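You operate a simulated robot arm through the tools that you are given. There is no shell and no other tool.

Carry out the task below with a simulated robot arm. There is one attempt and no reset: what you move stays moved.

TASK
Oil the mould with the black tab in the vice.
Fine: the vice stands on the cabinet table; lock it before you brush; every cavity oiled; brush laid down, vice free again.

Only the result counts: the job must be done as asked and must still hold three seconds after the hand-in. Knocking over, shifting, dropping, spilling or breaking anything else fails it.

THE ROBOT
A 7-joint arm with a two-finger parallel gripper, fixed in place. Base frame: the origin is at the foot of the arm, x ahead of it, y to its left, z up. Units: m, degrees, N and s.
With the tool pointing down near the work surface it reaches from about 0.4 to 0.9 m from the base axis. Its first joint turns from -143.0 to 143.0 degrees. Payload 3 kg.
The tool frame sits at the grasp point between the pads (the TCP): z along the fingers, y along the line on which they close. The tips reach 0.03 m beyond it. Largest opening 0.094 m; finger width 0.028, thickness 0.01; the body of the gripper, 0.05 by 0.096 m, starts 0.055 m behind the TCP.
Orientation is that of the tool frame in the base frame, as a unit quaternion [w, x, y, z]. With the fingers straight down and closing along the base's y, the tool's x points along the base's -x, its y along +y and its z along -z.

THE INTERFACE
- The arm moves only by the tool nudge_tool. Its argument "deltas" is one flat list of numbers, 7 for each row, row after row: the finger opening in m, from 0 to 0.094, then the shift along the base's x, y, z in m, then the turn, a rotation vector about the base's x, y, z in degrees. In form: [fingers, tx, ty, tz, wx, wy, wz, fingers, tx, ty, tz, wx, wy, wz, ...]. A call has 1 to 20 rows; each row is the pose to reach, as a shift and turn from the pose commanded when the call began. A row lasts 0.2 s, in which the tool goes at most 0.05 m and 8.6 degrees; a call with a longer step from one row to the next is refused whole, and so is a gripper value outside its range. A pose out of reach is approached as far as the arm can. The call stops where the force on the tool passes 50 N (or 10 N more than at its start, if that is more) or the arm is blocked; 0.2 s more then pass. Each finger travels about 0.072 m/s and halts on what it meets, pressing with about 23 N; the grip force reading is that of the motor and also rises with nothing between the fingers. The clock runs only during rows and for 0.2 s after the last one: add rows that repeat a pose to give the fingers time. It gives the time, the measured TCP pose, the force on the tool (base axes), the opening and the grip force at its end, in the units of the frame above (readings bear some noise), with the torque about the TCP (base axes, N m) and any sound that the robot's microphone picked up.
- Cameras (640 x 400 px; columns grow to the right, rows downward): "scene" is fixed at [0.0496, 0.5, 1.6459]; the picture's right is [-0.52, -0.85, 0.00], its down [-0.43, 0.26, -0.86] and it looks along [0.74, -0.45, -0.51] (base axes); focal length 355 px, centre (320, 200). "wrist" rides on the gripper at [0.076, 0.014, -0.102] in the tool frame; the picture's right is [-0.18, 0.98, 0.00], its down [-0.75, -0.14, -0.64] and it looks along [-0.63, -0.12, 0.77] (tool axes); focal length 243 px, centre (320, 200). There is no depth. A picture from a camera that has moved, and an enlarged one, comes with that camera's place and axes in the base frame and with its lens.
- grab_frame(camera): a new picture of that camera. It takes no simulated time.
- zoom(camera, box): a new picture of the part [left, top, right, bottom] of that camera's present view, enlarged. It takes no simulated time.
- finish_job(): hands the job in; it is judged then, once.

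Nothing tells you positions but the pictures and the camera data. Unless the task says otherwise, let go and move clear before handing in.

The tools are called after "Request:" by a JSON object that holds its "api" and its "payload". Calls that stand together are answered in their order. nudge_tool: Moves the arm, as the interface text tells. Its arguments: {"type":"object","properties":{"deltas":{"type":"array","items":{"type":"number"}}},"required":["deltas"]} The other tools are called the same way: grab_frame (camera) takes a picture; zoom (camera, box) takes an enlarged picture of a part of a camera's view; finish_job () hands the job in.

At the start:

```text
clock: 0.0
position: [0.4398, -0.0912, 1.3396]
tool_rot: [0.0, 0.0, 1.0, 0.0]
contact_force: [0.5, -0.3, -0.5]
moment: [-0.02, -0.02, -0.02]
grip_width: 0.0939
finger_force: 0.0
```

scene: 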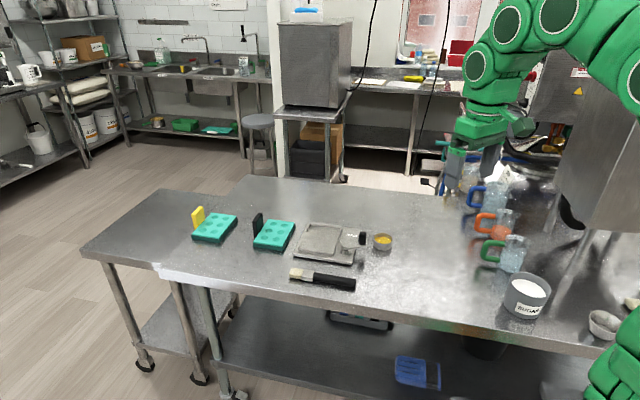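
wrist: 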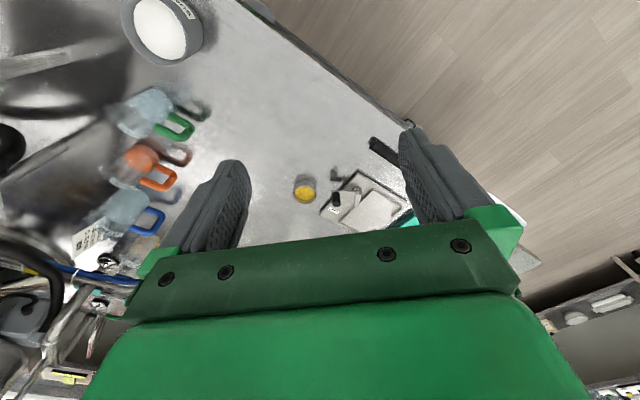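

I see a steel table with two teal moulds (yellow tab and black tab), a vice-like fixture with a black knob, a small cup of yellow oil, and a brush. I'll enlarge the relevant parts first to work out the details.

Request:
{"api": "zoom", "payload": {"camera": "scene", "box": [180, 190, 300, 265]}}

Request:
{"api": "zoom", "payload": {"camera": "scene", "box": [280, 210, 400, 285]}}

Request:
{"api": "zoom", "payload": {"camera": "scene", "box": [260, 240, 380, 315]}}

Request:
{"api": "zoom", "payload": {"camera": "wrist", "box": [270, 120, 430, 220]}}

```text
5.33 times, centred on (240, 228) of scene
camera zoom: at [0.0496, 0.5, 1.6459], right [-0.52, -0.85, 0.0], down [-0.43, 0.26, -0.86], along [0.74, -0.45, -0.51], focal length 1894 px, centre (747, 53)
```

zoom: 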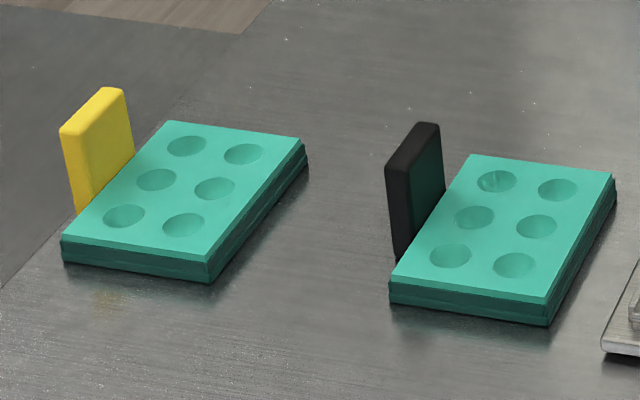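

```text
5.33 times, centred on (340, 248) of scene
camera zoom: at [0.0496, 0.5, 1.6459], right [-0.52, -0.85, 0.0], down [-0.43, 0.26, -0.86], along [0.74, -0.45, -0.51], focal length 1894 px, centre (213, -53)
```

zoom: 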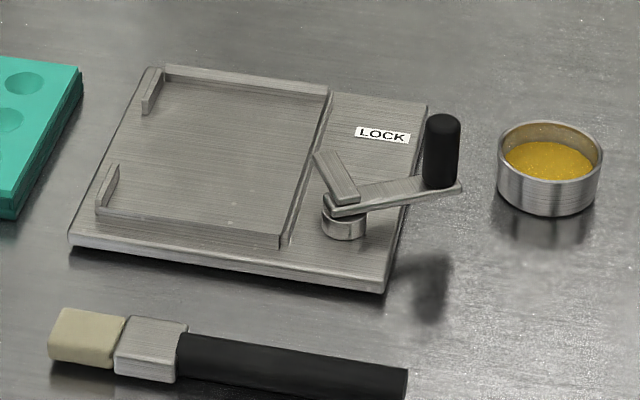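

```text
5.33 times, centred on (320, 278) of scene
camera zoom: at [0.0496, 0.5, 1.6459], right [-0.52, -0.85, 0.0], down [-0.43, 0.26, -0.86], along [0.74, -0.45, -0.51], focal length 1894 px, centre (320, -213)
```

zoom: 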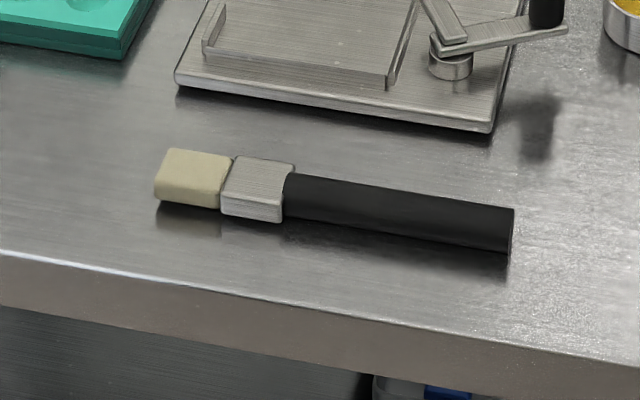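

```text
4.00 times, centred on (350, 170) of wrist
camera zoom: at [0.3643, -0.0761, 1.4421], right [0.18, 0.98, 0.0], down [0.75, -0.14, 0.64], along [0.63, -0.12, -0.77], focal length 970 px, centre (200, 320)
```

zoom: 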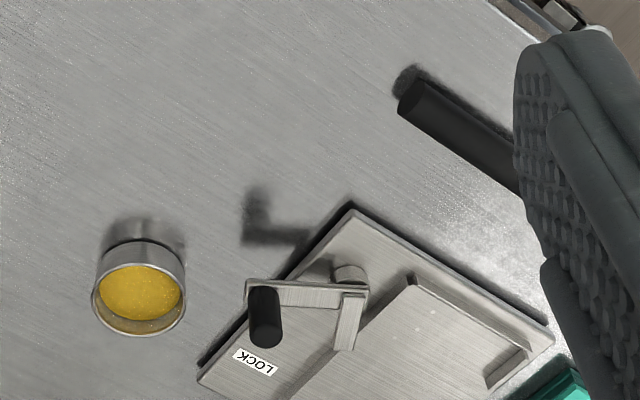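

The table top comes out at roughly z≈0.88, with the cup near (0.77,-0.19) and the vice near (0.85,0). The moulds look farther out, so I'll move the wrist camera forward to triangulate properly.

Request:
{"api": "nudge_tool", "payload": {"deltas": [0.094, 0.03, 0.02, -0.01, 0, 0, 0, 0.094, 0.06, 0.04, -0.02, 0, 0, 0, 0.094, 0.09, 0.06, -0.03, 0, 0, 0, 0.094, 0.12, 0.08, -0.04, 0, 0, 0, 0.094, 0.16, 0.11, -0.05, 0, 0, 0, 0.094, 0.16, 0.11, -0.05, 0, 0, 0]}}

Request:
{"api": "grab_frame", "payload": {"camera": "wrist"}}

Request:
{"api": "grab_frame", "payload": {"camera": "scene"}}

```text
refused: row 5 steps farther than a row can; nothing moved
```

```text
taken
camera wrist: at [0.3643, -0.0761, 1.4421], right [0.18, 0.98, 0.0], down [0.75, -0.14, 0.64], along [0.63, -0.12, -0.77], focal length 243 px, centre (320, 200)
```

wrist: 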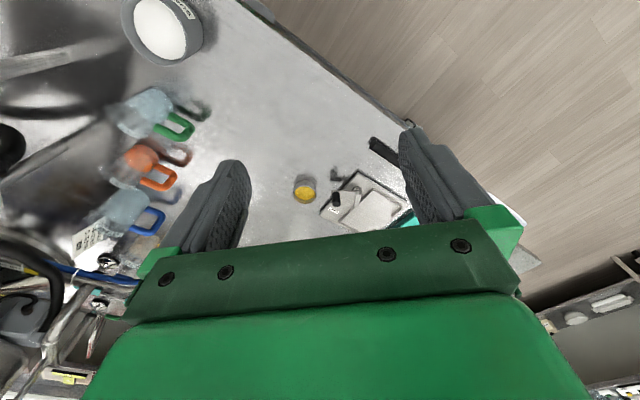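

```text
taken
```

scene: 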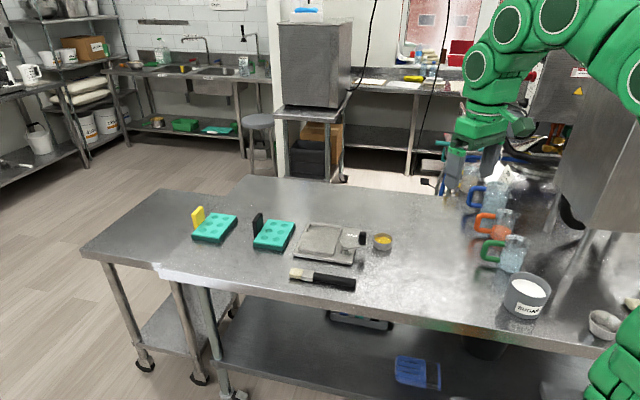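

That call was refused for step length, so nothing moved. The wrist picture is upside-down relative to the base, with far things at the bottom, so I'll move with smaller steps.

Request:
{"api": "nudge_tool", "payload": {"deltas": [0.094, 0.03, 0.02, -0.01, 0, 0, 0, 0.094, 0.06, 0.04, -0.02, 0, 0, 0, 0.094, 0.09, 0.06, -0.03, 0, 0, 0, 0.094, 0.12, 0.08, -0.04, 0, 0, 0, 0.094, 0.15, 0.1, -0.05, 0, 0, 0, 0.094, 0.18, 0.12, -0.05, 0, 0, 0, 0.094, 0.18, 0.12, -0.05, 0, 0, 0]}}

Request:
{"api": "grab_frame", "payload": {"camera": "wrist"}}

Request:
{"api": "grab_frame", "payload": {"camera": "scene"}}

```text
clock: 1.6
position: [0.6201, 0.0283, 1.2905]
tool_rot: [0.001, 0.0, 1.0, 0.0]
contact_force: [0.0, 0.3, 0.2]
moment: [-0.02, 0.05, 0.01]
grip_width: 0.0942
finger_force: 0.0
```

```text
taken
camera wrist: at [0.5436, 0.0429, 1.3932], right [0.18, 0.98, 0.0], down [0.75, -0.14, 0.64], along [0.63, -0.12, -0.77], focal length 243 px, centre (320, 200)
```

wrist: 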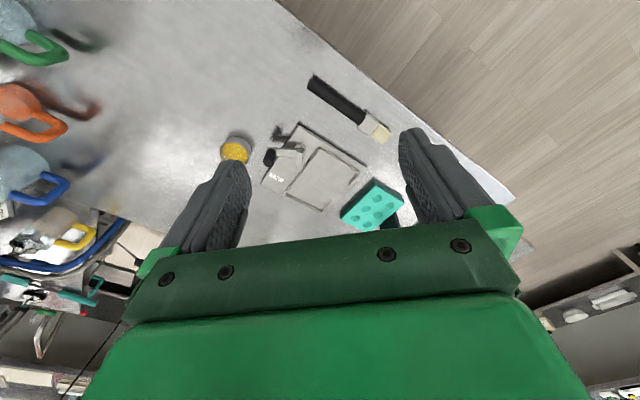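

```text
taken
```

scene: 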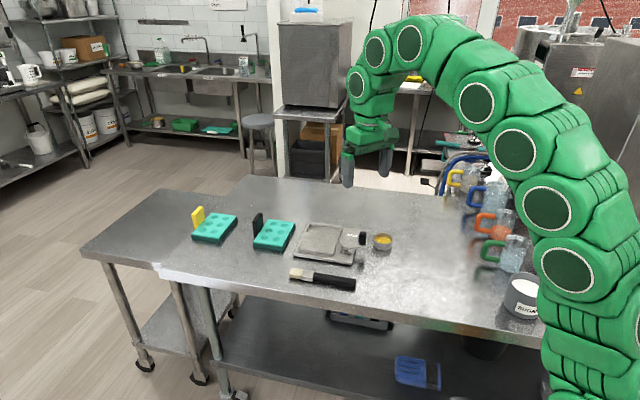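

Now both the vice and the black-tab mould are in the wrist view. I'll enlarge them to triangulate.

Request:
{"api": "zoom", "payload": {"camera": "wrist", "box": [250, 120, 410, 220]}}

Request:
{"api": "zoom", "payload": {"camera": "wrist", "box": [300, 150, 428, 230]}}

Request:
{"api": "zoom", "payload": {"camera": "wrist", "box": [280, 60, 408, 140]}}

```text
4.00 times, centred on (330, 170) of wrist
camera zoom: at [0.5436, 0.0429, 1.3932], right [0.18, 0.98, 0.0], down [0.75, -0.14, 0.64], along [0.63, -0.12, -0.77], focal length 970 px, centre (280, 320)
```

zoom: 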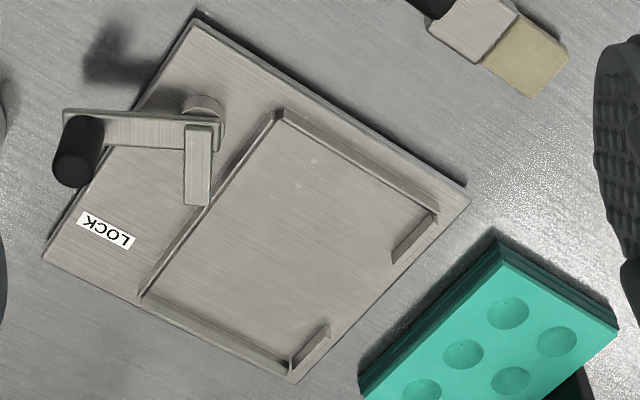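

```text
5.00 times, centred on (364, 190) of wrist
camera zoom: at [0.5436, 0.0429, 1.3932], right [0.18, 0.98, 0.0], down [0.75, -0.14, 0.64], along [0.63, -0.12, -0.77], focal length 1213 px, centre (100, 250)
```

zoom: 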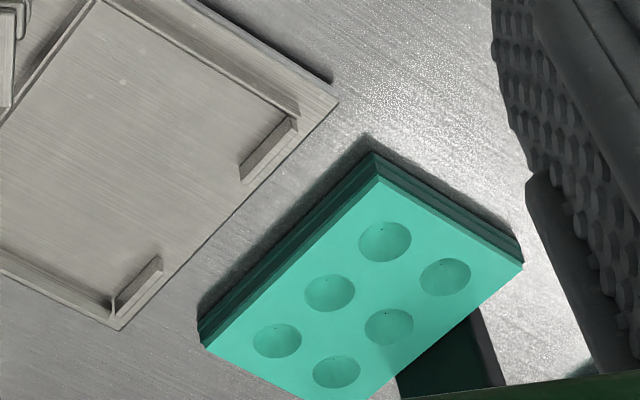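

```text
5.00 times, centred on (344, 100) of wrist
camera zoom: at [0.5436, 0.0429, 1.3932], right [0.18, 0.98, 0.0], down [0.75, -0.14, 0.64], along [0.63, -0.12, -0.77], focal length 1213 px, centre (200, 700)
```

zoom: 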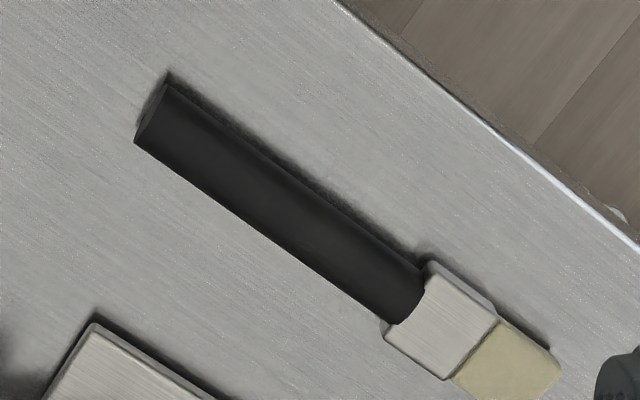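

The mould top is near z≈0.907, its centre near (1.01,0.10), yawed 45°, and the vice pocket centre is near (0.90,-0.02) at the same yaw. Next I'll turn the tool 45° and move out high to check reach and view the tab.

Request:
{"api": "nudge_tool", "payload": {"deltas": [0.094, 0.04, 0.01, -0.015, 0, 0, -5, 0.094, 0.08, 0.02, -0.03, 0, 0, -10, 0.094, 0.12, 0.03, -0.045, 0, 0, -15, 0.094, 0.16, 0.04, -0.06, 0, 0, -20, 0.094, 0.2, 0.05, -0.075, 0, 0, -25, 0.094, 0.24, 0.06, -0.09, 0, 0, -30, 0.094, 0.28, 0.07, -0.105, 0, 0, -35, 0.094, 0.32, 0.08, -0.12, 0, 0, -40, 0.094, 0.34, 0.09, -0.12, 0, 0, -45, 0.094, 0.34, 0.09, -0.12, 0, 0, -45]}}

Request:
{"api": "grab_frame", "payload": {"camera": "wrist"}}

Request:
{"api": "grab_frame", "payload": {"camera": "scene"}}

```text
clock: 3.8
position: [0.8305, 0.0732, 1.115]
tool_rot: [0.001, 0.377, 0.926, 0.0]
contact_force: [-0.4, 0.8, -0.1]
moment: [0.01, -0.03, -0.01]
grip_width: 0.0941
finger_force: 0.0
out of reach, approached as far as the arm can: row 3, 4, 5, 6, 7, 8, 9, 10
```

```text
taken
camera wrist: at [0.7855, 0.1379, 1.217], right [0.82, 0.58, 0.0], down [0.44, -0.63, 0.64], along [0.37, -0.53, -0.77], focal length 243 px, centre (320, 200)
```

wrist: 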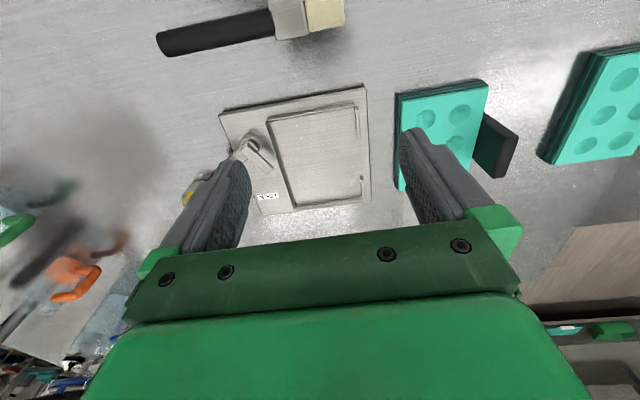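

```text
taken
```

scene: 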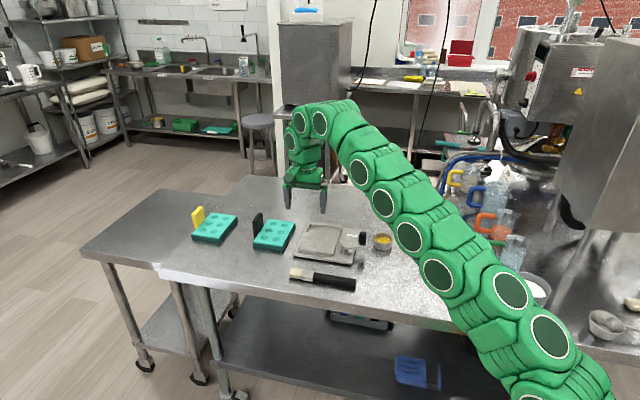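

The arm tops out at about 0.83 m radius here with the tool vertical, so the mould at about 1.02 m will need the tool tilted outward. First I'll take a close look at the mould, tab and vice.

Request:
{"api": "zoom", "payload": {"camera": "wrist", "box": [384, 60, 544, 200]}}

Request:
{"api": "zoom", "payload": {"camera": "wrist", "box": [200, 70, 400, 220]}}

Request:
{"api": "zoom", "payload": {"camera": "wrist", "box": [140, 0, 360, 80]}}

```text
2.86 times, centred on (464, 130) of wrist
camera zoom: at [0.7855, 0.1379, 1.217], right [0.82, 0.58, 0.0], down [0.44, -0.63, 0.64], along [0.37, -0.53, -0.77], focal length 693 px, centre (-91, 400)
```

zoom: 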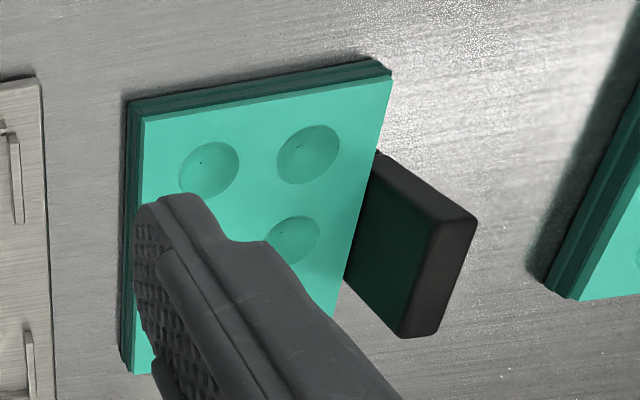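

```text
2.67 times, centred on (300, 145) of wrist
camera zoom: at [0.7855, 0.1379, 1.217], right [0.82, 0.58, 0.0], down [0.44, -0.63, 0.64], along [0.37, -0.53, -0.77], focal length 647 px, centre (373, 347)
```

zoom: 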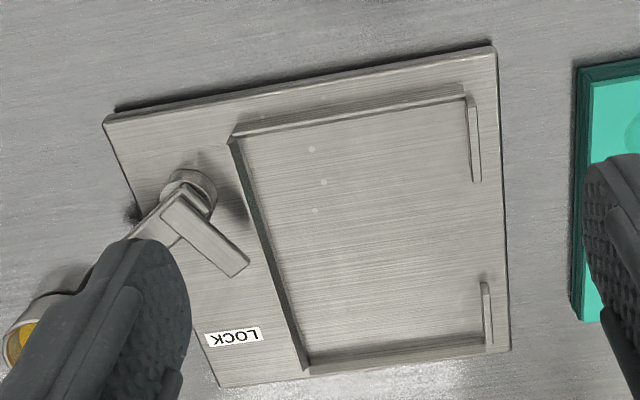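

```text
2.91 times, centred on (250, 40) of wrist
camera zoom: at [0.7855, 0.1379, 1.217], right [0.82, 0.58, 0.0], down [0.44, -0.63, 0.64], along [0.37, -0.53, -0.77], focal length 706 px, centre (524, 666)
```

zoom: 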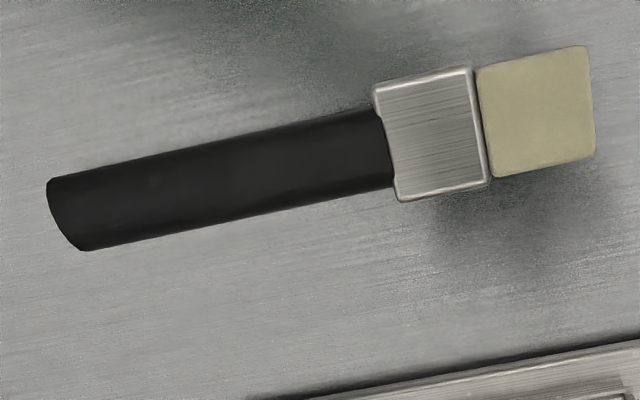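

The tab is about 0.057 wide along the 45° line, 0.016 thick, with its top near z≈0.96 and centre near (1.05,0.14). I'll step back and yaw a further 90°, so I can grip the tab's ends with the tool tilted outward for reach.

Request:
{"api": "nudge_tool", "payload": {"deltas": [0.094, -0.04, 0, 0, 0, 0, -8, 0.094, -0.08, -0.01, 0, 0, 0, -16, 0.094, -0.12, -0.02, 0, 0, 0, -24, 0.094, -0.16, -0.03, 0, 0, 0, -32, 0.094, -0.16, -0.04, 0, 0, 0, -40, 0.094, -0.16, -0.05, 0, 0, 0, -48, 0.094, -0.16, -0.05, 0, 0, 0, -56, 0.094, -0.16, -0.05, 0, 0, 0, -64, 0.094, -0.16, -0.05, 0, 0, 0, -72, 0.094, -0.16, -0.05, 0, 0, 0, -80, 0.094, -0.16, -0.05, 0, 0, 0, -88, 0.094, -0.16, -0.05, 0, 0, 0, -90]}}

Request:
{"api": "grab_frame", "payload": {"camera": "wrist"}}

Request:
{"api": "grab_frame", "payload": {"camera": "scene"}}

```text
clock: 6.4
position: [0.6783, 0.0231, 1.1093]
tool_rot: [0.0, 0.924, 0.382, 0.0]
contact_force: [0.5, -0.4, 0.1]
moment: [-0.02, 0.01, 0.0]
grip_width: 0.0939
finger_force: 0.0
```

```text
taken
camera wrist: at [0.7415, 0.0675, 1.2116], right [0.56, -0.83, 0.0], down [-0.63, -0.43, 0.64], along [-0.53, -0.36, -0.77], focal length 243 px, centre (320, 200)
```

wrist: 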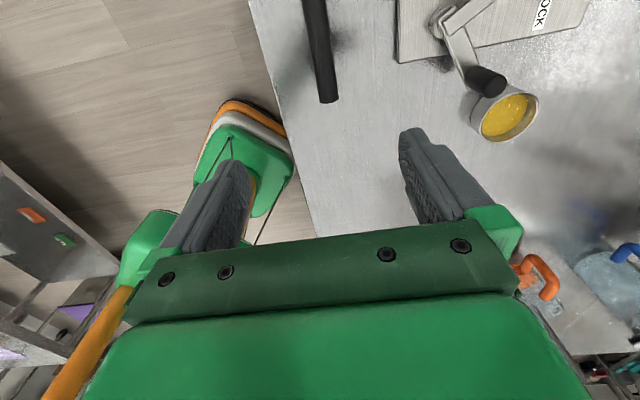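

```text
taken
```

scene: 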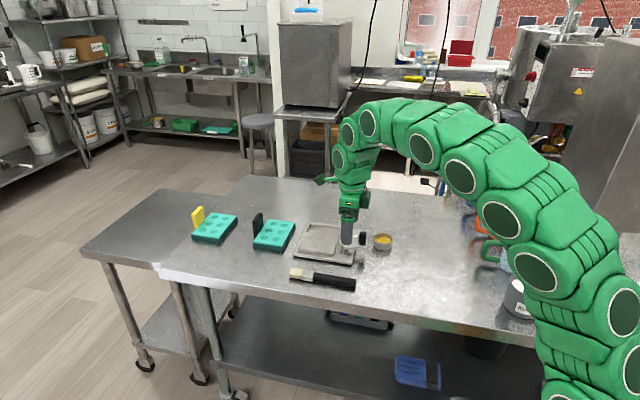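

The commanded pose resets to where the arm ended, and this yaw is reachable. Next I'll go to a standoff up-and-inward of the tab while tilting 56° outward about the tool's y axis.

Request:
{"api": "nudge_tool", "payload": {"deltas": [0.094, 0.0378, 0.006, -0.005, 4.95, -4.95, 0, 0.094, 0.0755, 0.012, -0.01, 9.9, -9.9, 0, 0.094, 0.1133, 0.018, -0.015, 14.85, -14.85, 0, 0.094, 0.151, 0.024, -0.025, 19.8, -19.8, 0, 0.094, 0.189, 0.03, -0.035, 24.75, -24.75, 0, 0.094, 0.2265, 0.036, -0.045, 29.7, -29.7, 0, 0.094, 0.264, 0.042, -0.06, 34.65, -34.65, 0, 0.094, 0.302, 0.048, -0.08, 39.6, -39.6, 0, 0.094, 0.302, 0.048, -0.08, 39.6, -39.6, 0]}}

Request:
{"api": "grab_frame", "payload": {"camera": "wrist"}}

Request:
{"api": "grab_frame", "payload": {"camera": "scene"}}

```text
clock: 8.4
position: [0.9799, 0.0709, 1.0291]
tool_rot: [-0.18, 0.815, 0.338, 0.434]
contact_force: [0.4, -0.1, 0.1]
moment: [0.0, 0.06, -0.02]
grip_width: 0.0941
finger_force: 0.1
```

```text
taken
camera wrist: at [0.9597, 0.0311, 1.15], right [0.62, -0.77, -0.15], down [-0.77, -0.57, -0.27], along [0.12, 0.28, -0.95], focal length 243 px, centre (320, 200)
```

wrist: 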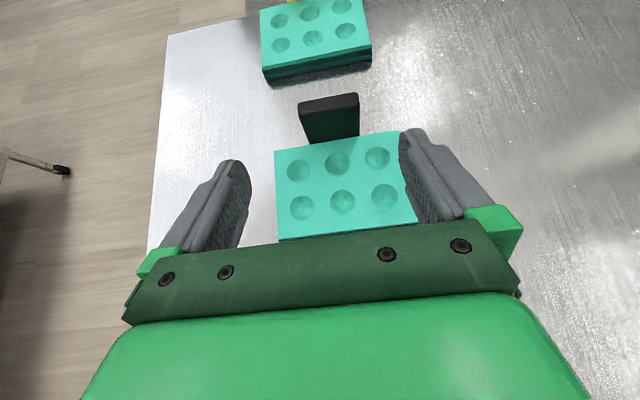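

```text
taken
```

scene: 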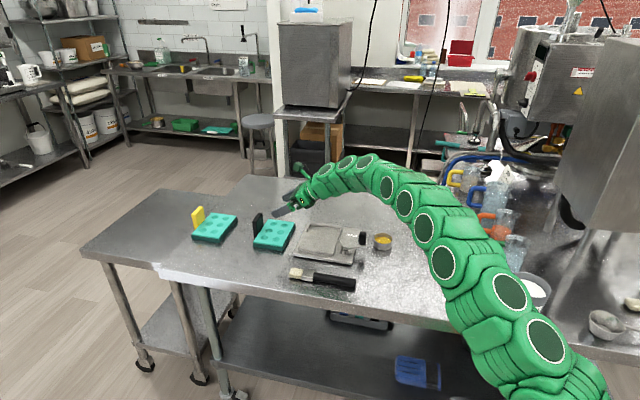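

The standoff pose is reachable and the black-tab mould sits directly ahead between the fingers. I'll zoom in for exact positions before closing in.

Request:
{"api": "zoom", "payload": {"camera": "wrist", "box": [250, 80, 430, 245]}}

Request:
{"api": "zoom", "payload": {"camera": "scene", "box": [230, 170, 350, 260]}}

```text
2.42 times, centred on (340, 162) of wrist
camera zoom: at [0.9597, 0.0311, 1.15], right [0.62, -0.77, -0.15], down [-0.77, -0.57, -0.27], along [0.12, 0.28, -0.95], focal length 588 px, centre (272, 291)
```

zoom: 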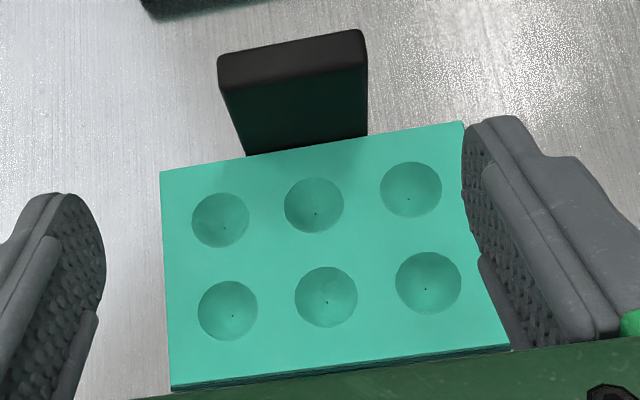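

```text
4.44 times, centred on (290, 215) of scene
camera zoom: at [0.0496, 0.5, 1.6459], right [-0.52, -0.85, 0.0], down [-0.43, 0.26, -0.86], along [0.74, -0.45, -0.51], focal length 1578 px, centre (453, 133)
```

zoom: 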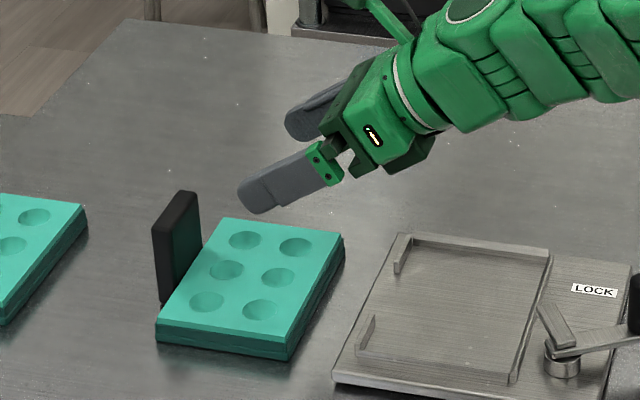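

The tab centre is refined to about (1.0585,0.139), mid-height z≈0.935. I'll slide in along the approach direction with the fingers open, straddling the tab.

Request:
{"api": "nudge_tool", "payload": {"deltas": [0.094, 0.0024, -0.0082, -0.0207, 0, 0, 0, 0.094, 0.0156, 0.005, -0.0333, 0, 0, 0, 0.094, 0.0288, 0.0182, -0.0458, 0, 0, 0, 0.094, 0.042, 0.0314, -0.0583, 0, 0, 0, 0.094, 0.0551, 0.0446, -0.0708, 0, 0, 0, 0.094, 0.0668, 0.0563, -0.0819, 0, 0, 0, 0.094, 0.0786, 0.0681, -0.0931, 0, 0, 0, 0.094, 0.0786, 0.0681, -0.0931, 0, 0, 0]}}

Request:
{"api": "grab_frame", "payload": {"camera": "wrist"}}

Request:
{"api": "zoom", "payload": {"camera": "scene", "box": [230, 180, 350, 260]}}

```text
clock: 10.2
position: [1.0589, 0.1397, 0.9353]
tool_rot: [-0.179, 0.816, 0.338, 0.434]
contact_force: [0.0, 1.2, -0.2]
moment: [-0.01, 0.01, 0.0]
grip_width: 0.0939
finger_force: 0.0
```

```text
taken
camera wrist: at [1.0387, 0.0999, 1.0557], right [0.62, -0.77, -0.15], down [-0.77, -0.57, -0.27], along [0.12, 0.28, -0.95], focal length 243 px, centre (320, 200)
```

wrist: 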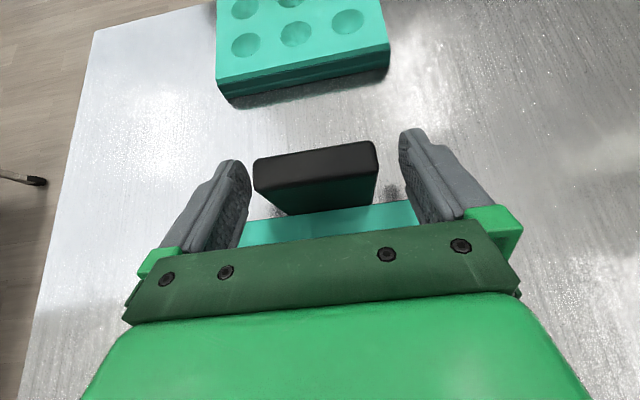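

```text
5.00 times, centred on (290, 220) of scene
camera zoom: at [0.0496, 0.5, 1.6459], right [-0.52, -0.85, 0.0], down [-0.43, 0.26, -0.86], along [0.74, -0.45, -0.51], focal length 1776 px, centre (470, 100)
```

zoom: 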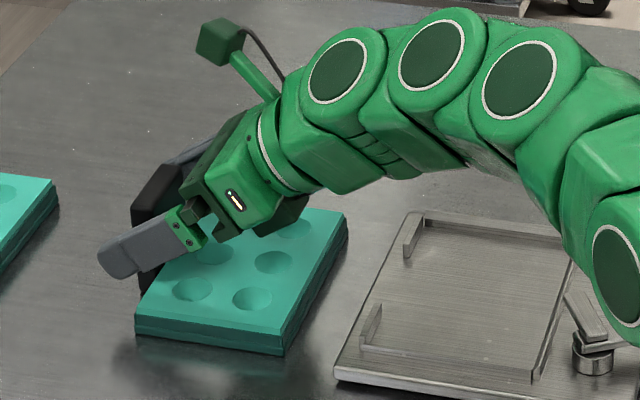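

The fingers straddle the tab within about 2 mm, so I'll close on it.

Request:
{"api": "nudge_tool", "payload": {"deltas": [0.04, 0.001, 0, 0, 0, 0, 0, 0.04, 0.001, 0, 0, 0, 0, 0, 0.04, 0.001, 0, 0, 0, 0, 0, 0.04, 0.001, 0, 0, 0, 0, 0]}}

Request:
{"api": "grab_frame", "payload": {"camera": "wrist"}}

```text
clock: 11.2
position: [1.0587, 0.1398, 0.9348]
tool_rot: [-0.179, 0.816, 0.338, 0.434]
contact_force: [-0.1, -0.7, 1.6]
moment: [-0.08, -0.17, 0.01]
grip_width: 0.0639
finger_force: 23.1
```

```text
taken
camera wrist: at [1.0392, 0.0998, 1.0561], right [0.62, -0.77, -0.15], down [-0.77, -0.57, -0.27], along [0.12, 0.28, -0.95], focal length 243 px, centre (320, 200)
```

wrist: 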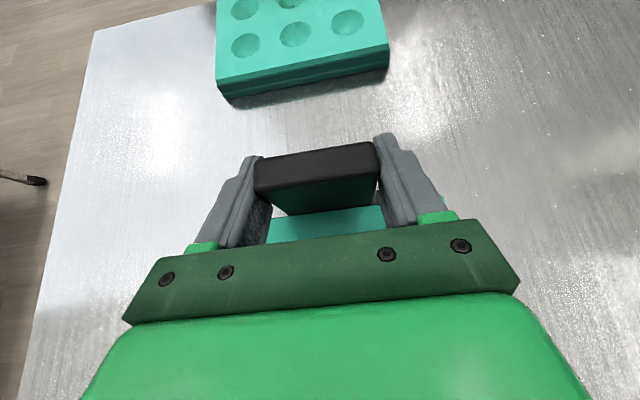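

The tab is gripped with the opening at 0.064 and 23 N. I'll lift slightly and check whether the mould hangs level.

Request:
{"api": "nudge_tool", "payload": {"deltas": [0.04, 0, 0, 0.005, 0, 0, 0, 0.04, 0, 0, 0.01, 0, 0, 0, 0.04, 0, 0, 0.015, 0, 0, 0, 0.04, 0, 0, 0.02, 0, 0, 0, 0.04, 0, 0, 0.02, 0, 0, 0]}}

Request:
{"api": "grab_frame", "payload": {"camera": "wrist"}}

Request:
{"api": "zoom", "payload": {"camera": "scene", "box": [230, 180, 350, 260]}}

```text
clock: 12.4
position: [1.0593, 0.1392, 0.955]
tool_rot: [-0.18, 0.816, 0.338, 0.434]
contact_force: [0.8, 0.2, -1.6]
moment: [0.05, -0.03, 0.01]
grip_width: 0.0641
finger_force: 23.4
```

```text
taken
camera wrist: at [1.0392, 0.0997, 1.0749], right [0.62, -0.77, -0.15], down [-0.77, -0.58, -0.27], along [0.12, 0.28, -0.95], focal length 243 px, centre (320, 200)
```

wrist: 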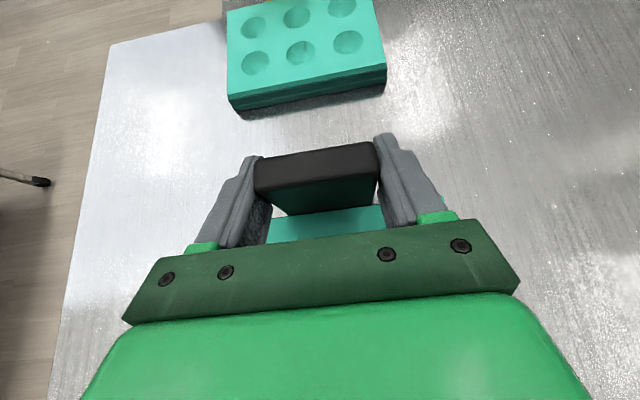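

```text
5.00 times, centred on (290, 220) of scene
camera zoom: at [0.0496, 0.5, 1.6459], right [-0.52, -0.85, 0.0], down [-0.43, 0.26, -0.86], along [0.74, -0.45, -0.51], focal length 1776 px, centre (470, 100)
```

zoom: 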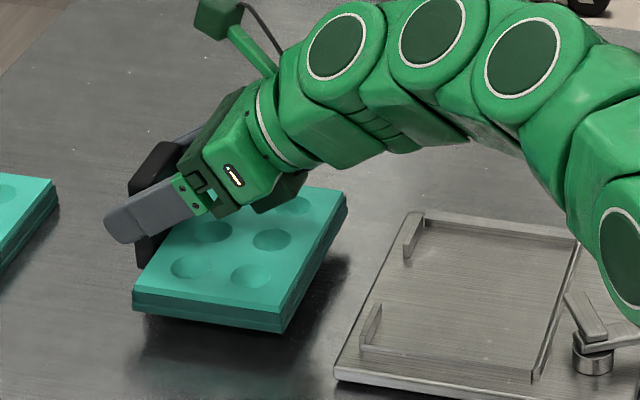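

The mould lifts level. Before placing it I need the pocket measured accurately, so I'll take sharp enlargements of the vice and mould from the scene camera.

Request:
{"api": "zoom", "payload": {"camera": "scene", "box": [292, 215, 356, 255]}}

Request:
{"api": "zoom", "payload": {"camera": "scene", "box": [292, 235, 356, 275]}}

Request:
{"api": "zoom", "payload": {"camera": "scene", "box": [244, 212, 308, 252]}}

```text
10.00 times, centred on (324, 235) of scene
camera zoom: at [0.0496, 0.5, 1.6459], right [-0.52, -0.85, 0.0], down [-0.43, 0.26, -0.86], along [0.74, -0.45, -0.51], focal length 3551 px, centre (280, -150)
```

zoom: 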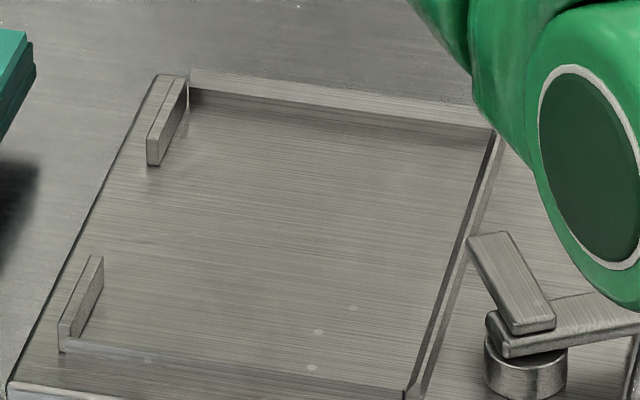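

```text
10.00 times, centred on (324, 255) of scene
camera zoom: at [0.0496, 0.5, 1.6459], right [-0.52, -0.85, 0.0], down [-0.43, 0.26, -0.86], along [0.74, -0.45, -0.51], focal length 3551 px, centre (280, -350)
```

zoom: 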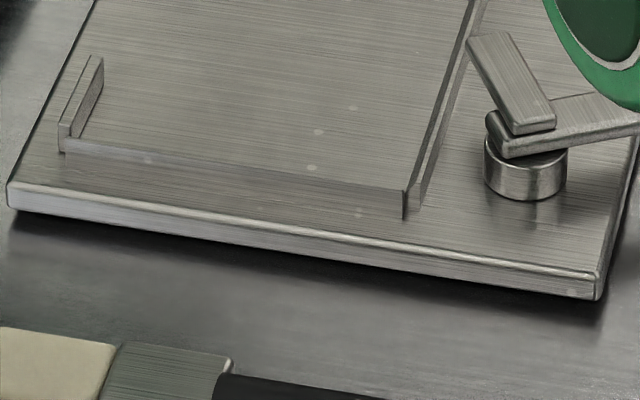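

```text
10.00 times, centred on (276, 232) of scene
camera zoom: at [0.0496, 0.5, 1.6459], right [-0.52, -0.85, 0.0], down [-0.43, 0.26, -0.86], along [0.74, -0.45, -0.51], focal length 3551 px, centre (760, -120)
```

zoom: 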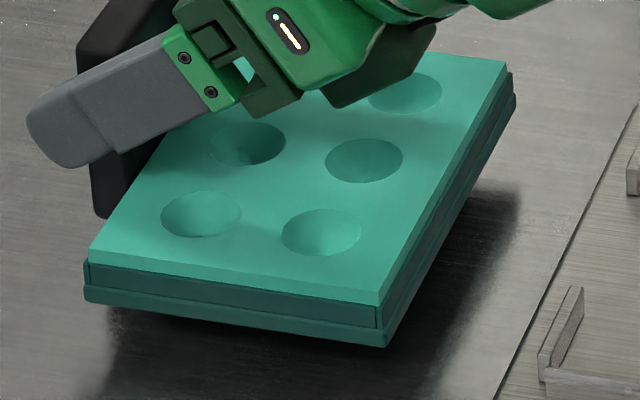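

The pocket detail matters, so I'll enlarge its corners and walls further for exact wall positions.

Request:
{"api": "zoom", "payload": {"camera": "scene", "box": [294, 238, 326, 258]}}

Request:
{"api": "zoom", "payload": {"camera": "scene", "box": [314, 238, 346, 258]}}

Request:
{"api": "zoom", "payload": {"camera": "scene", "box": [302, 218, 344, 244]}}

Request:
{"api": "zoom", "payload": {"camera": "scene", "box": [248, 228, 288, 253]}}

```text
16.00 times, centred on (310, 248) of scene
camera zoom: at [0.0496, 0.5, 1.6459], right [-0.52, -0.85, 0.0], down [-0.43, 0.26, -0.86], along [0.74, -0.45, -0.51], focal length 5682 px, centre (480, -568)
```

zoom: 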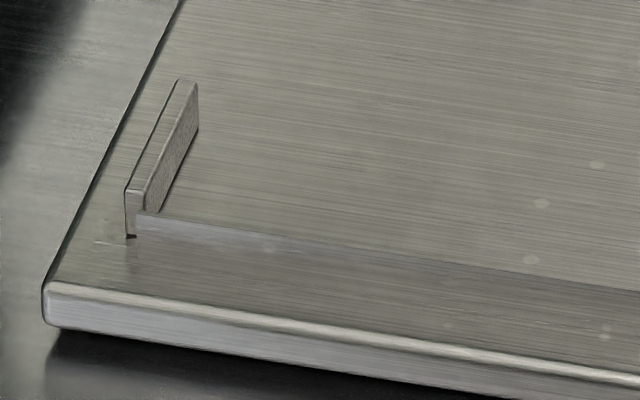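

```text
16.00 times, centred on (330, 248) of scene
camera zoom: at [0.0496, 0.5, 1.6459], right [-0.52, -0.85, 0.0], down [-0.43, 0.26, -0.86], along [0.74, -0.45, -0.51], focal length 5682 px, centre (160, -568)
```

zoom: 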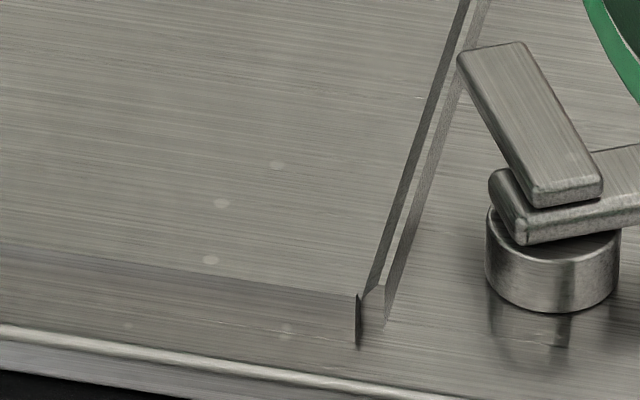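

```text
15.24 times, centred on (323, 231) of scene
camera zoom: at [0.0496, 0.5, 1.6459], right [-0.52, -0.85, 0.0], down [-0.43, 0.26, -0.86], along [0.74, -0.45, -0.51], focal length 5412 px, centre (274, -272)
```

zoom: 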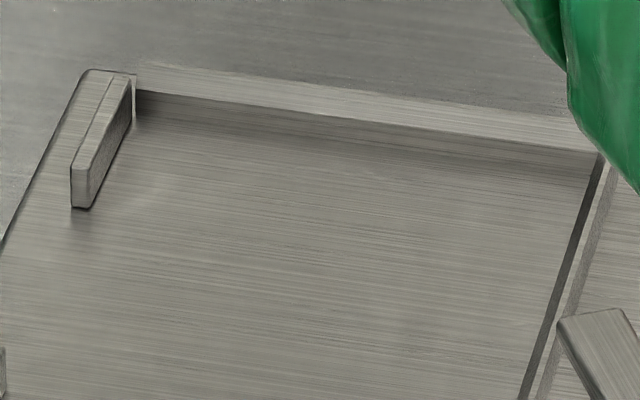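

```text
16.00 times, centred on (268, 240) of scene
camera zoom: at [0.0496, 0.5, 1.6459], right [-0.52, -0.85, 0.0], down [-0.43, 0.26, -0.86], along [0.74, -0.45, -0.51], focal length 5682 px, centre (1152, -448)
```

zoom: 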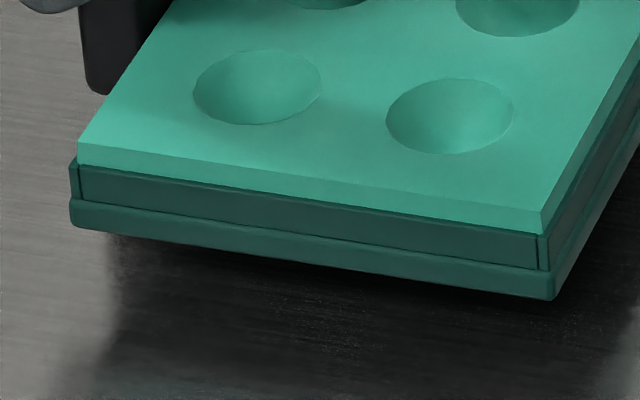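

I need to know how the tab sits in the fingers, so I'll look closely at the grip.

Request:
{"api": "zoom", "payload": {"camera": "scene", "box": [244, 202, 292, 232]}}

Request:
{"api": "zoom", "payload": {"camera": "wrist", "box": [230, 120, 410, 240]}}

```text
13.33 times, centred on (268, 217) of scene
camera zoom: at [0.0496, 0.5, 1.6459], right [-0.52, -0.85, 0.0], down [-0.43, 0.26, -0.86], along [0.74, -0.45, -0.51], focal length 4735 px, centre (1013, -27)
```

zoom: 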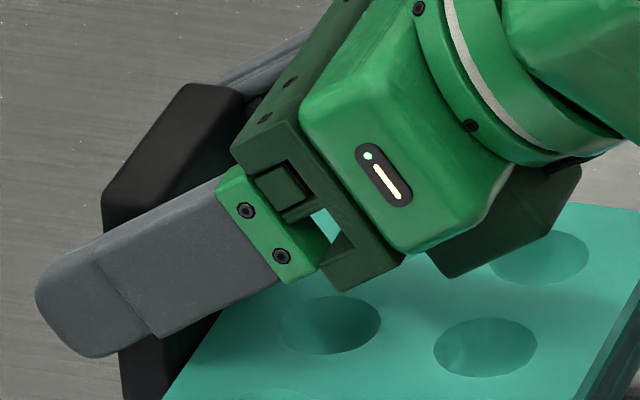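

```text
3.33 times, centred on (320, 180) of wrist
camera zoom: at [1.0392, 0.0997, 1.0749], right [0.62, -0.77, -0.15], down [-0.77, -0.58, -0.27], along [0.12, 0.28, -0.95], focal length 809 px, centre (320, 267)
```

zoom: 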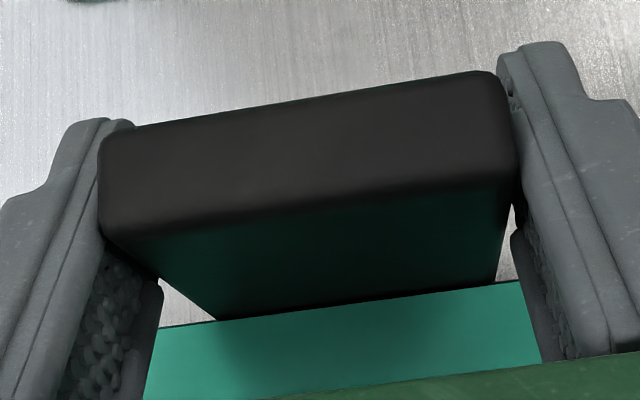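

The grip is solid and level. I estimate the mould needs to travel about 0.169 m along the 45° line toward the vice, with almost no sideways shift. I'll raise it well above the walls and carry it over.

Request:
{"api": "nudge_tool", "payload": {"deltas": [0.04, 0, 0, 0.015, 0, 0, 0, 0.04, 0, 0, 0.03, 0, 0, 0, 0.04, 0, 0, 0.04, 0, 0, 0, 0.04, -0.02, -0.02, 0.04, 0, 0, 0, 0.04, -0.04, -0.041, 0.04, 0, 0, 0, 0.04, -0.06, -0.0615, 0.04, 0, 0, 0, 0.04, -0.08, -0.082, 0.04, 0, 0, 0, 0.04, -0.1, -0.1025, 0.04, 0, 0, 0, 0.04, -0.11, -0.113, 0.04, 0, 0, 0, 0.04, -0.118, -0.121, 0.04, 0, 0, 0, 0.04, -0.118, -0.121, 0.04, 0, 0, 0]}}

Request:
{"api": "zoom", "payload": {"camera": "scene", "box": [270, 180, 366, 270]}}

Request:
{"api": "grab_frame", "payload": {"camera": "wrist"}}

```text
clock: 14.8
position: [0.94, 0.0173, 0.9959]
tool_rot: [-0.18, 0.815, 0.338, 0.434]
contact_force: [0.3, -0.3, -1.5]
moment: [0.03, -0.08, 0.01]
grip_width: 0.0639
finger_force: 22.8
```

```text
4.44 times, centred on (318, 225) of scene
camera zoom: at [0.0496, 0.5, 1.6459], right [-0.52, -0.85, 0.0], down [-0.43, 0.26, -0.86], along [0.74, -0.45, -0.51], focal length 1578 px, centre (329, 89)
```

zoom: 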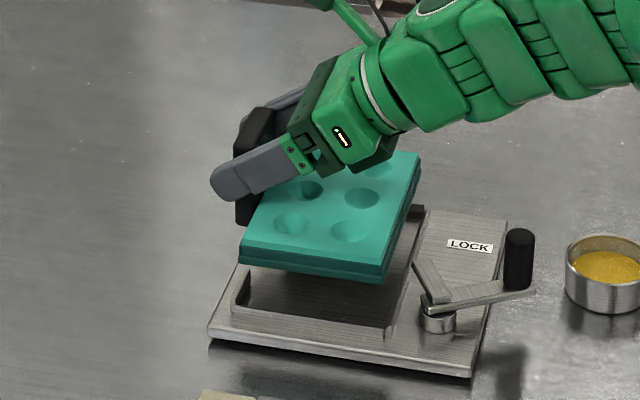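

```text
taken
camera wrist: at [0.9204, -0.0214, 1.116], right [0.62, -0.77, -0.15], down [-0.77, -0.57, -0.27], along [0.12, 0.28, -0.95], focal length 243 px, centre (320, 200)
```

wrist: 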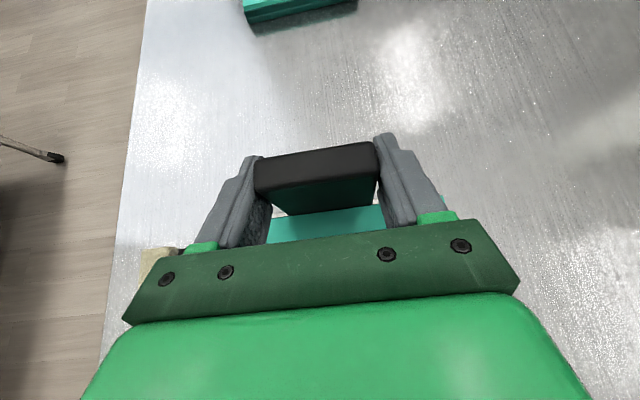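

The mould hangs just above the pocket with its tab over the lip gap. I'll lower it to just above the walls and check alignment there.

Request:
{"api": "nudge_tool", "payload": {"deltas": [0.04, 0, 0, -0.01, 0, 0, 0, 0.04, 0, 0, -0.02, 0, 0, 0, 0.04, 0, 0, -0.028, 0, 0, 0, 0.04, 0, 0, -0.028, 0, 0, 0]}}

Request:
{"api": "zoom", "payload": {"camera": "scene", "box": [296, 215, 360, 270]}}

Request:
{"api": "zoom", "payload": {"camera": "scene", "box": [294, 236, 330, 258]}}

Request:
{"api": "zoom", "payload": {"camera": "scene", "box": [324, 236, 360, 258]}}

```text
clock: 15.8
position: [0.9421, 0.0162, 0.9669]
tool_rot: [-0.179, 0.816, 0.337, 0.434]
contact_force: [-0.6, 0.3, -2.5]
moment: [0.08, -0.02, 0.01]
grip_width: 0.0638
finger_force: 23.3
```

```text
7.27 times, centred on (328, 242) of scene
camera zoom: at [0.0496, 0.5, 1.6459], right [-0.52, -0.85, 0.0], down [-0.43, 0.26, -0.86], along [0.74, -0.45, -0.51], focal length 2583 px, centre (262, -109)
```

zoom: 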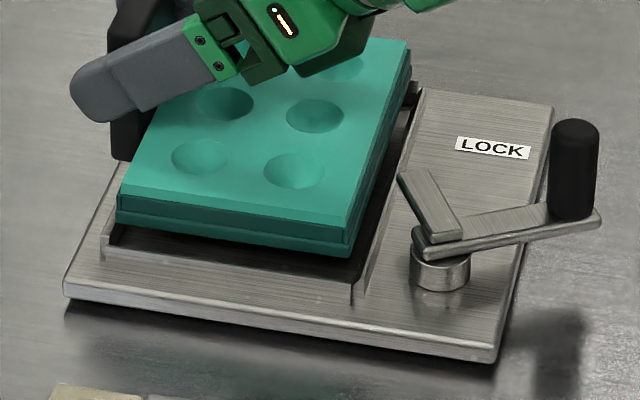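

```text
16.00 times, centred on (312, 247) of scene
camera zoom: at [0.0496, 0.5, 1.6459], right [-0.52, -0.85, 0.0], down [-0.43, 0.26, -0.86], along [0.74, -0.45, -0.51], focal length 5682 px, centre (448, -552)
```

zoom: 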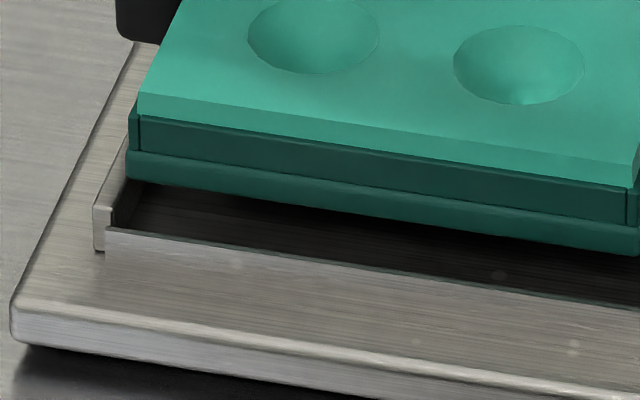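

```text
16.00 times, centred on (342, 247) of scene
camera zoom: at [0.0496, 0.5, 1.6459], right [-0.52, -0.85, 0.0], down [-0.43, 0.26, -0.86], along [0.74, -0.45, -0.51], focal length 5682 px, centre (-32, -552)
```

zoom: 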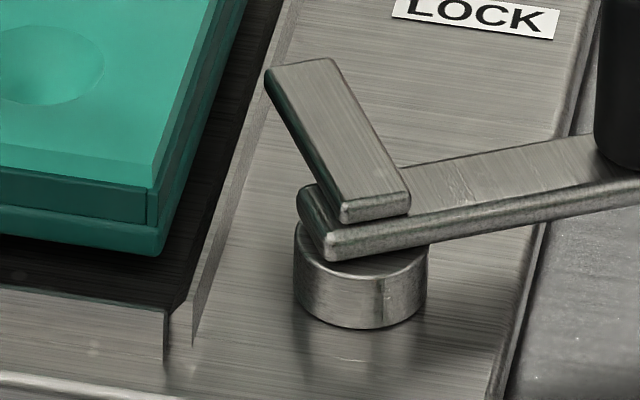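

By my estimate the base spans U≈0.568–0.677 inside the pocket's 0.565–0.679, so it is centred. I'll lower slowly into the pocket and watch the force.

Request:
{"api": "nudge_tool", "payload": {"deltas": [0.04, 0, 0, -0.004, 0, 0, 0, 0.04, 0, 0, -0.008, 0, 0, 0, 0.04, 0, 0, -0.012, 0, 0, 0, 0.04, 0, 0, -0.015, 0, 0, 0, 0.04, 0, 0, -0.015, 0, 0, 0]}}

Request:
{"api": "zoom", "payload": {"camera": "scene", "box": [294, 236, 330, 258]}}

Request:
{"api": "zoom", "payload": {"camera": "scene", "box": [324, 236, 360, 258]}}

```text
clock: 17.0
position: [0.9413, 0.0191, 0.9534]
tool_rot: [-0.18, 0.816, 0.339, 0.433]
contact_force: [-16.1, 17.9, 19.0]
moment: [-0.24, -0.29, -0.01]
grip_width: 0.065
finger_force: 23.0
```

```text
16.00 times, centred on (312, 247) of scene
camera zoom: at [0.0496, 0.5, 1.6459], right [-0.52, -0.85, 0.0], down [-0.43, 0.26, -0.86], along [0.74, -0.45, -0.51], focal length 5682 px, centre (448, -552)
```

zoom: 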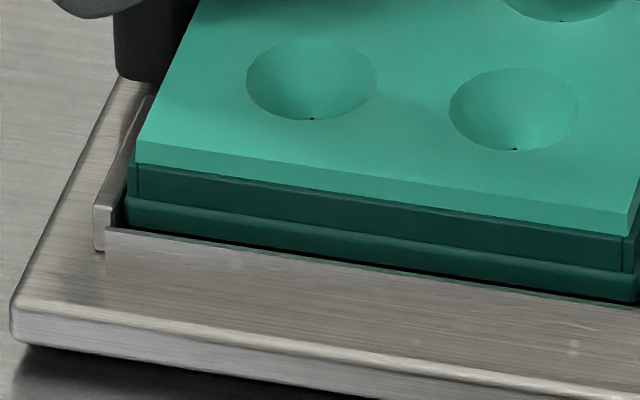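

```text
16.00 times, centred on (342, 247) of scene
camera zoom: at [0.0496, 0.5, 1.6459], right [-0.52, -0.85, 0.0], down [-0.43, 0.26, -0.86], along [0.74, -0.45, -0.51], focal length 5682 px, centre (-32, -552)
```

zoom: 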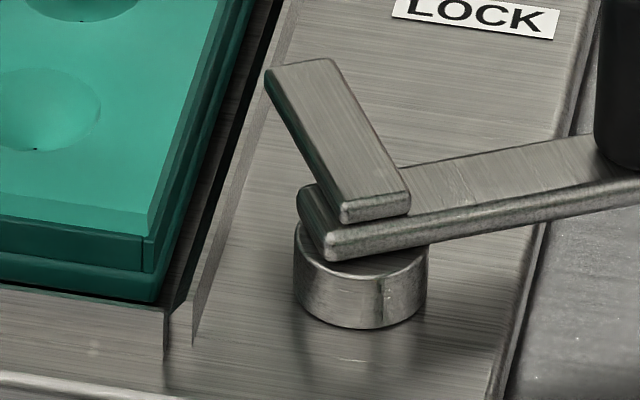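

I feel a side force of about 24 N toward the front, so something on the far side is touching. I'll look at the far corners and lip gap before pressing any further.

Request:
{"api": "zoom", "payload": {"camera": "scene", "box": [328, 214, 352, 234]}}

Request:
{"api": "zoom", "payload": {"camera": "scene", "box": [296, 214, 328, 238]}}

Request:
{"api": "zoom", "payload": {"camera": "scene", "box": [296, 210, 360, 250]}}

Request:
{"api": "grab_frame", "payload": {"camera": "wrist"}}

```text
16.00 times, centred on (340, 224) of scene
camera zoom: at [0.0496, 0.5, 1.6459], right [-0.52, -0.85, 0.0], down [-0.43, 0.26, -0.86], along [0.74, -0.45, -0.51], focal length 5682 px, centre (0, -184)
```

zoom: 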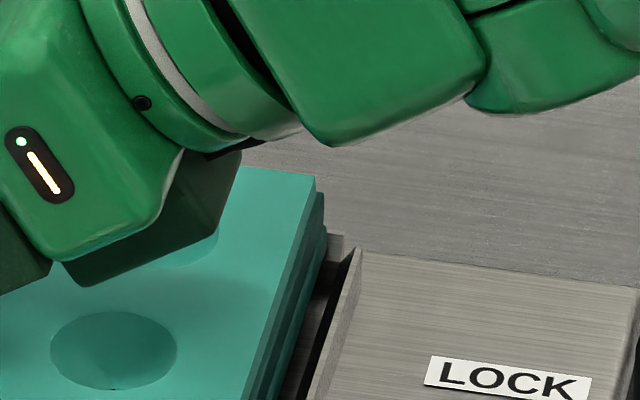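

```text
16.00 times, centred on (312, 226) of scene
camera zoom: at [0.0496, 0.5, 1.6459], right [-0.52, -0.85, 0.0], down [-0.43, 0.26, -0.86], along [0.74, -0.45, -0.51], focal length 5682 px, centre (448, -216)
```

zoom: 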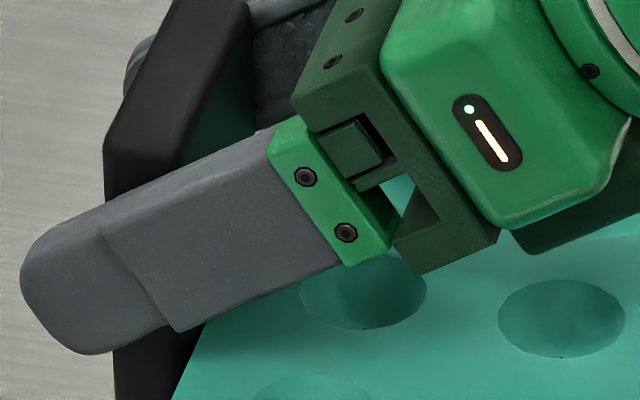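

```text
10.00 times, centred on (328, 230) of scene
camera zoom: at [0.0496, 0.5, 1.6459], right [-0.52, -0.85, 0.0], down [-0.43, 0.26, -0.86], along [0.74, -0.45, -0.51], focal length 3551 px, centre (240, -100)
```

zoom: 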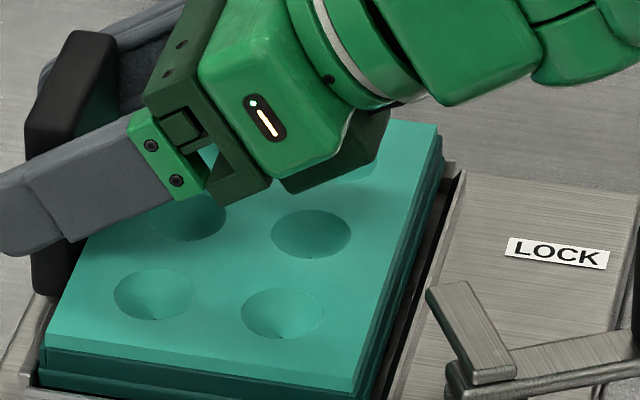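

```text
taken
camera wrist: at [0.9214, -0.0205, 1.0741], right [0.62, -0.77, -0.15], down [-0.77, -0.58, -0.27], along [0.12, 0.28, -0.95], focal length 243 px, centre (320, 200)
```

wrist: 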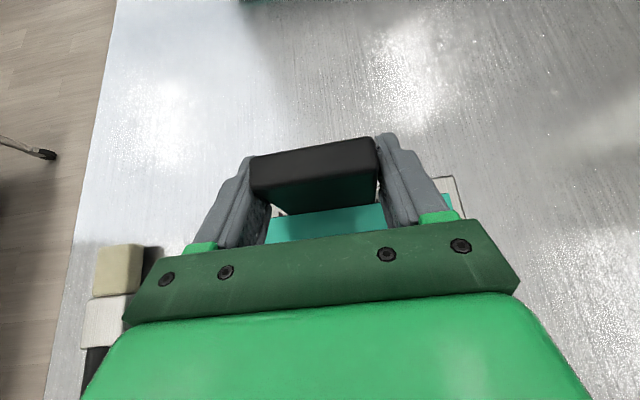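

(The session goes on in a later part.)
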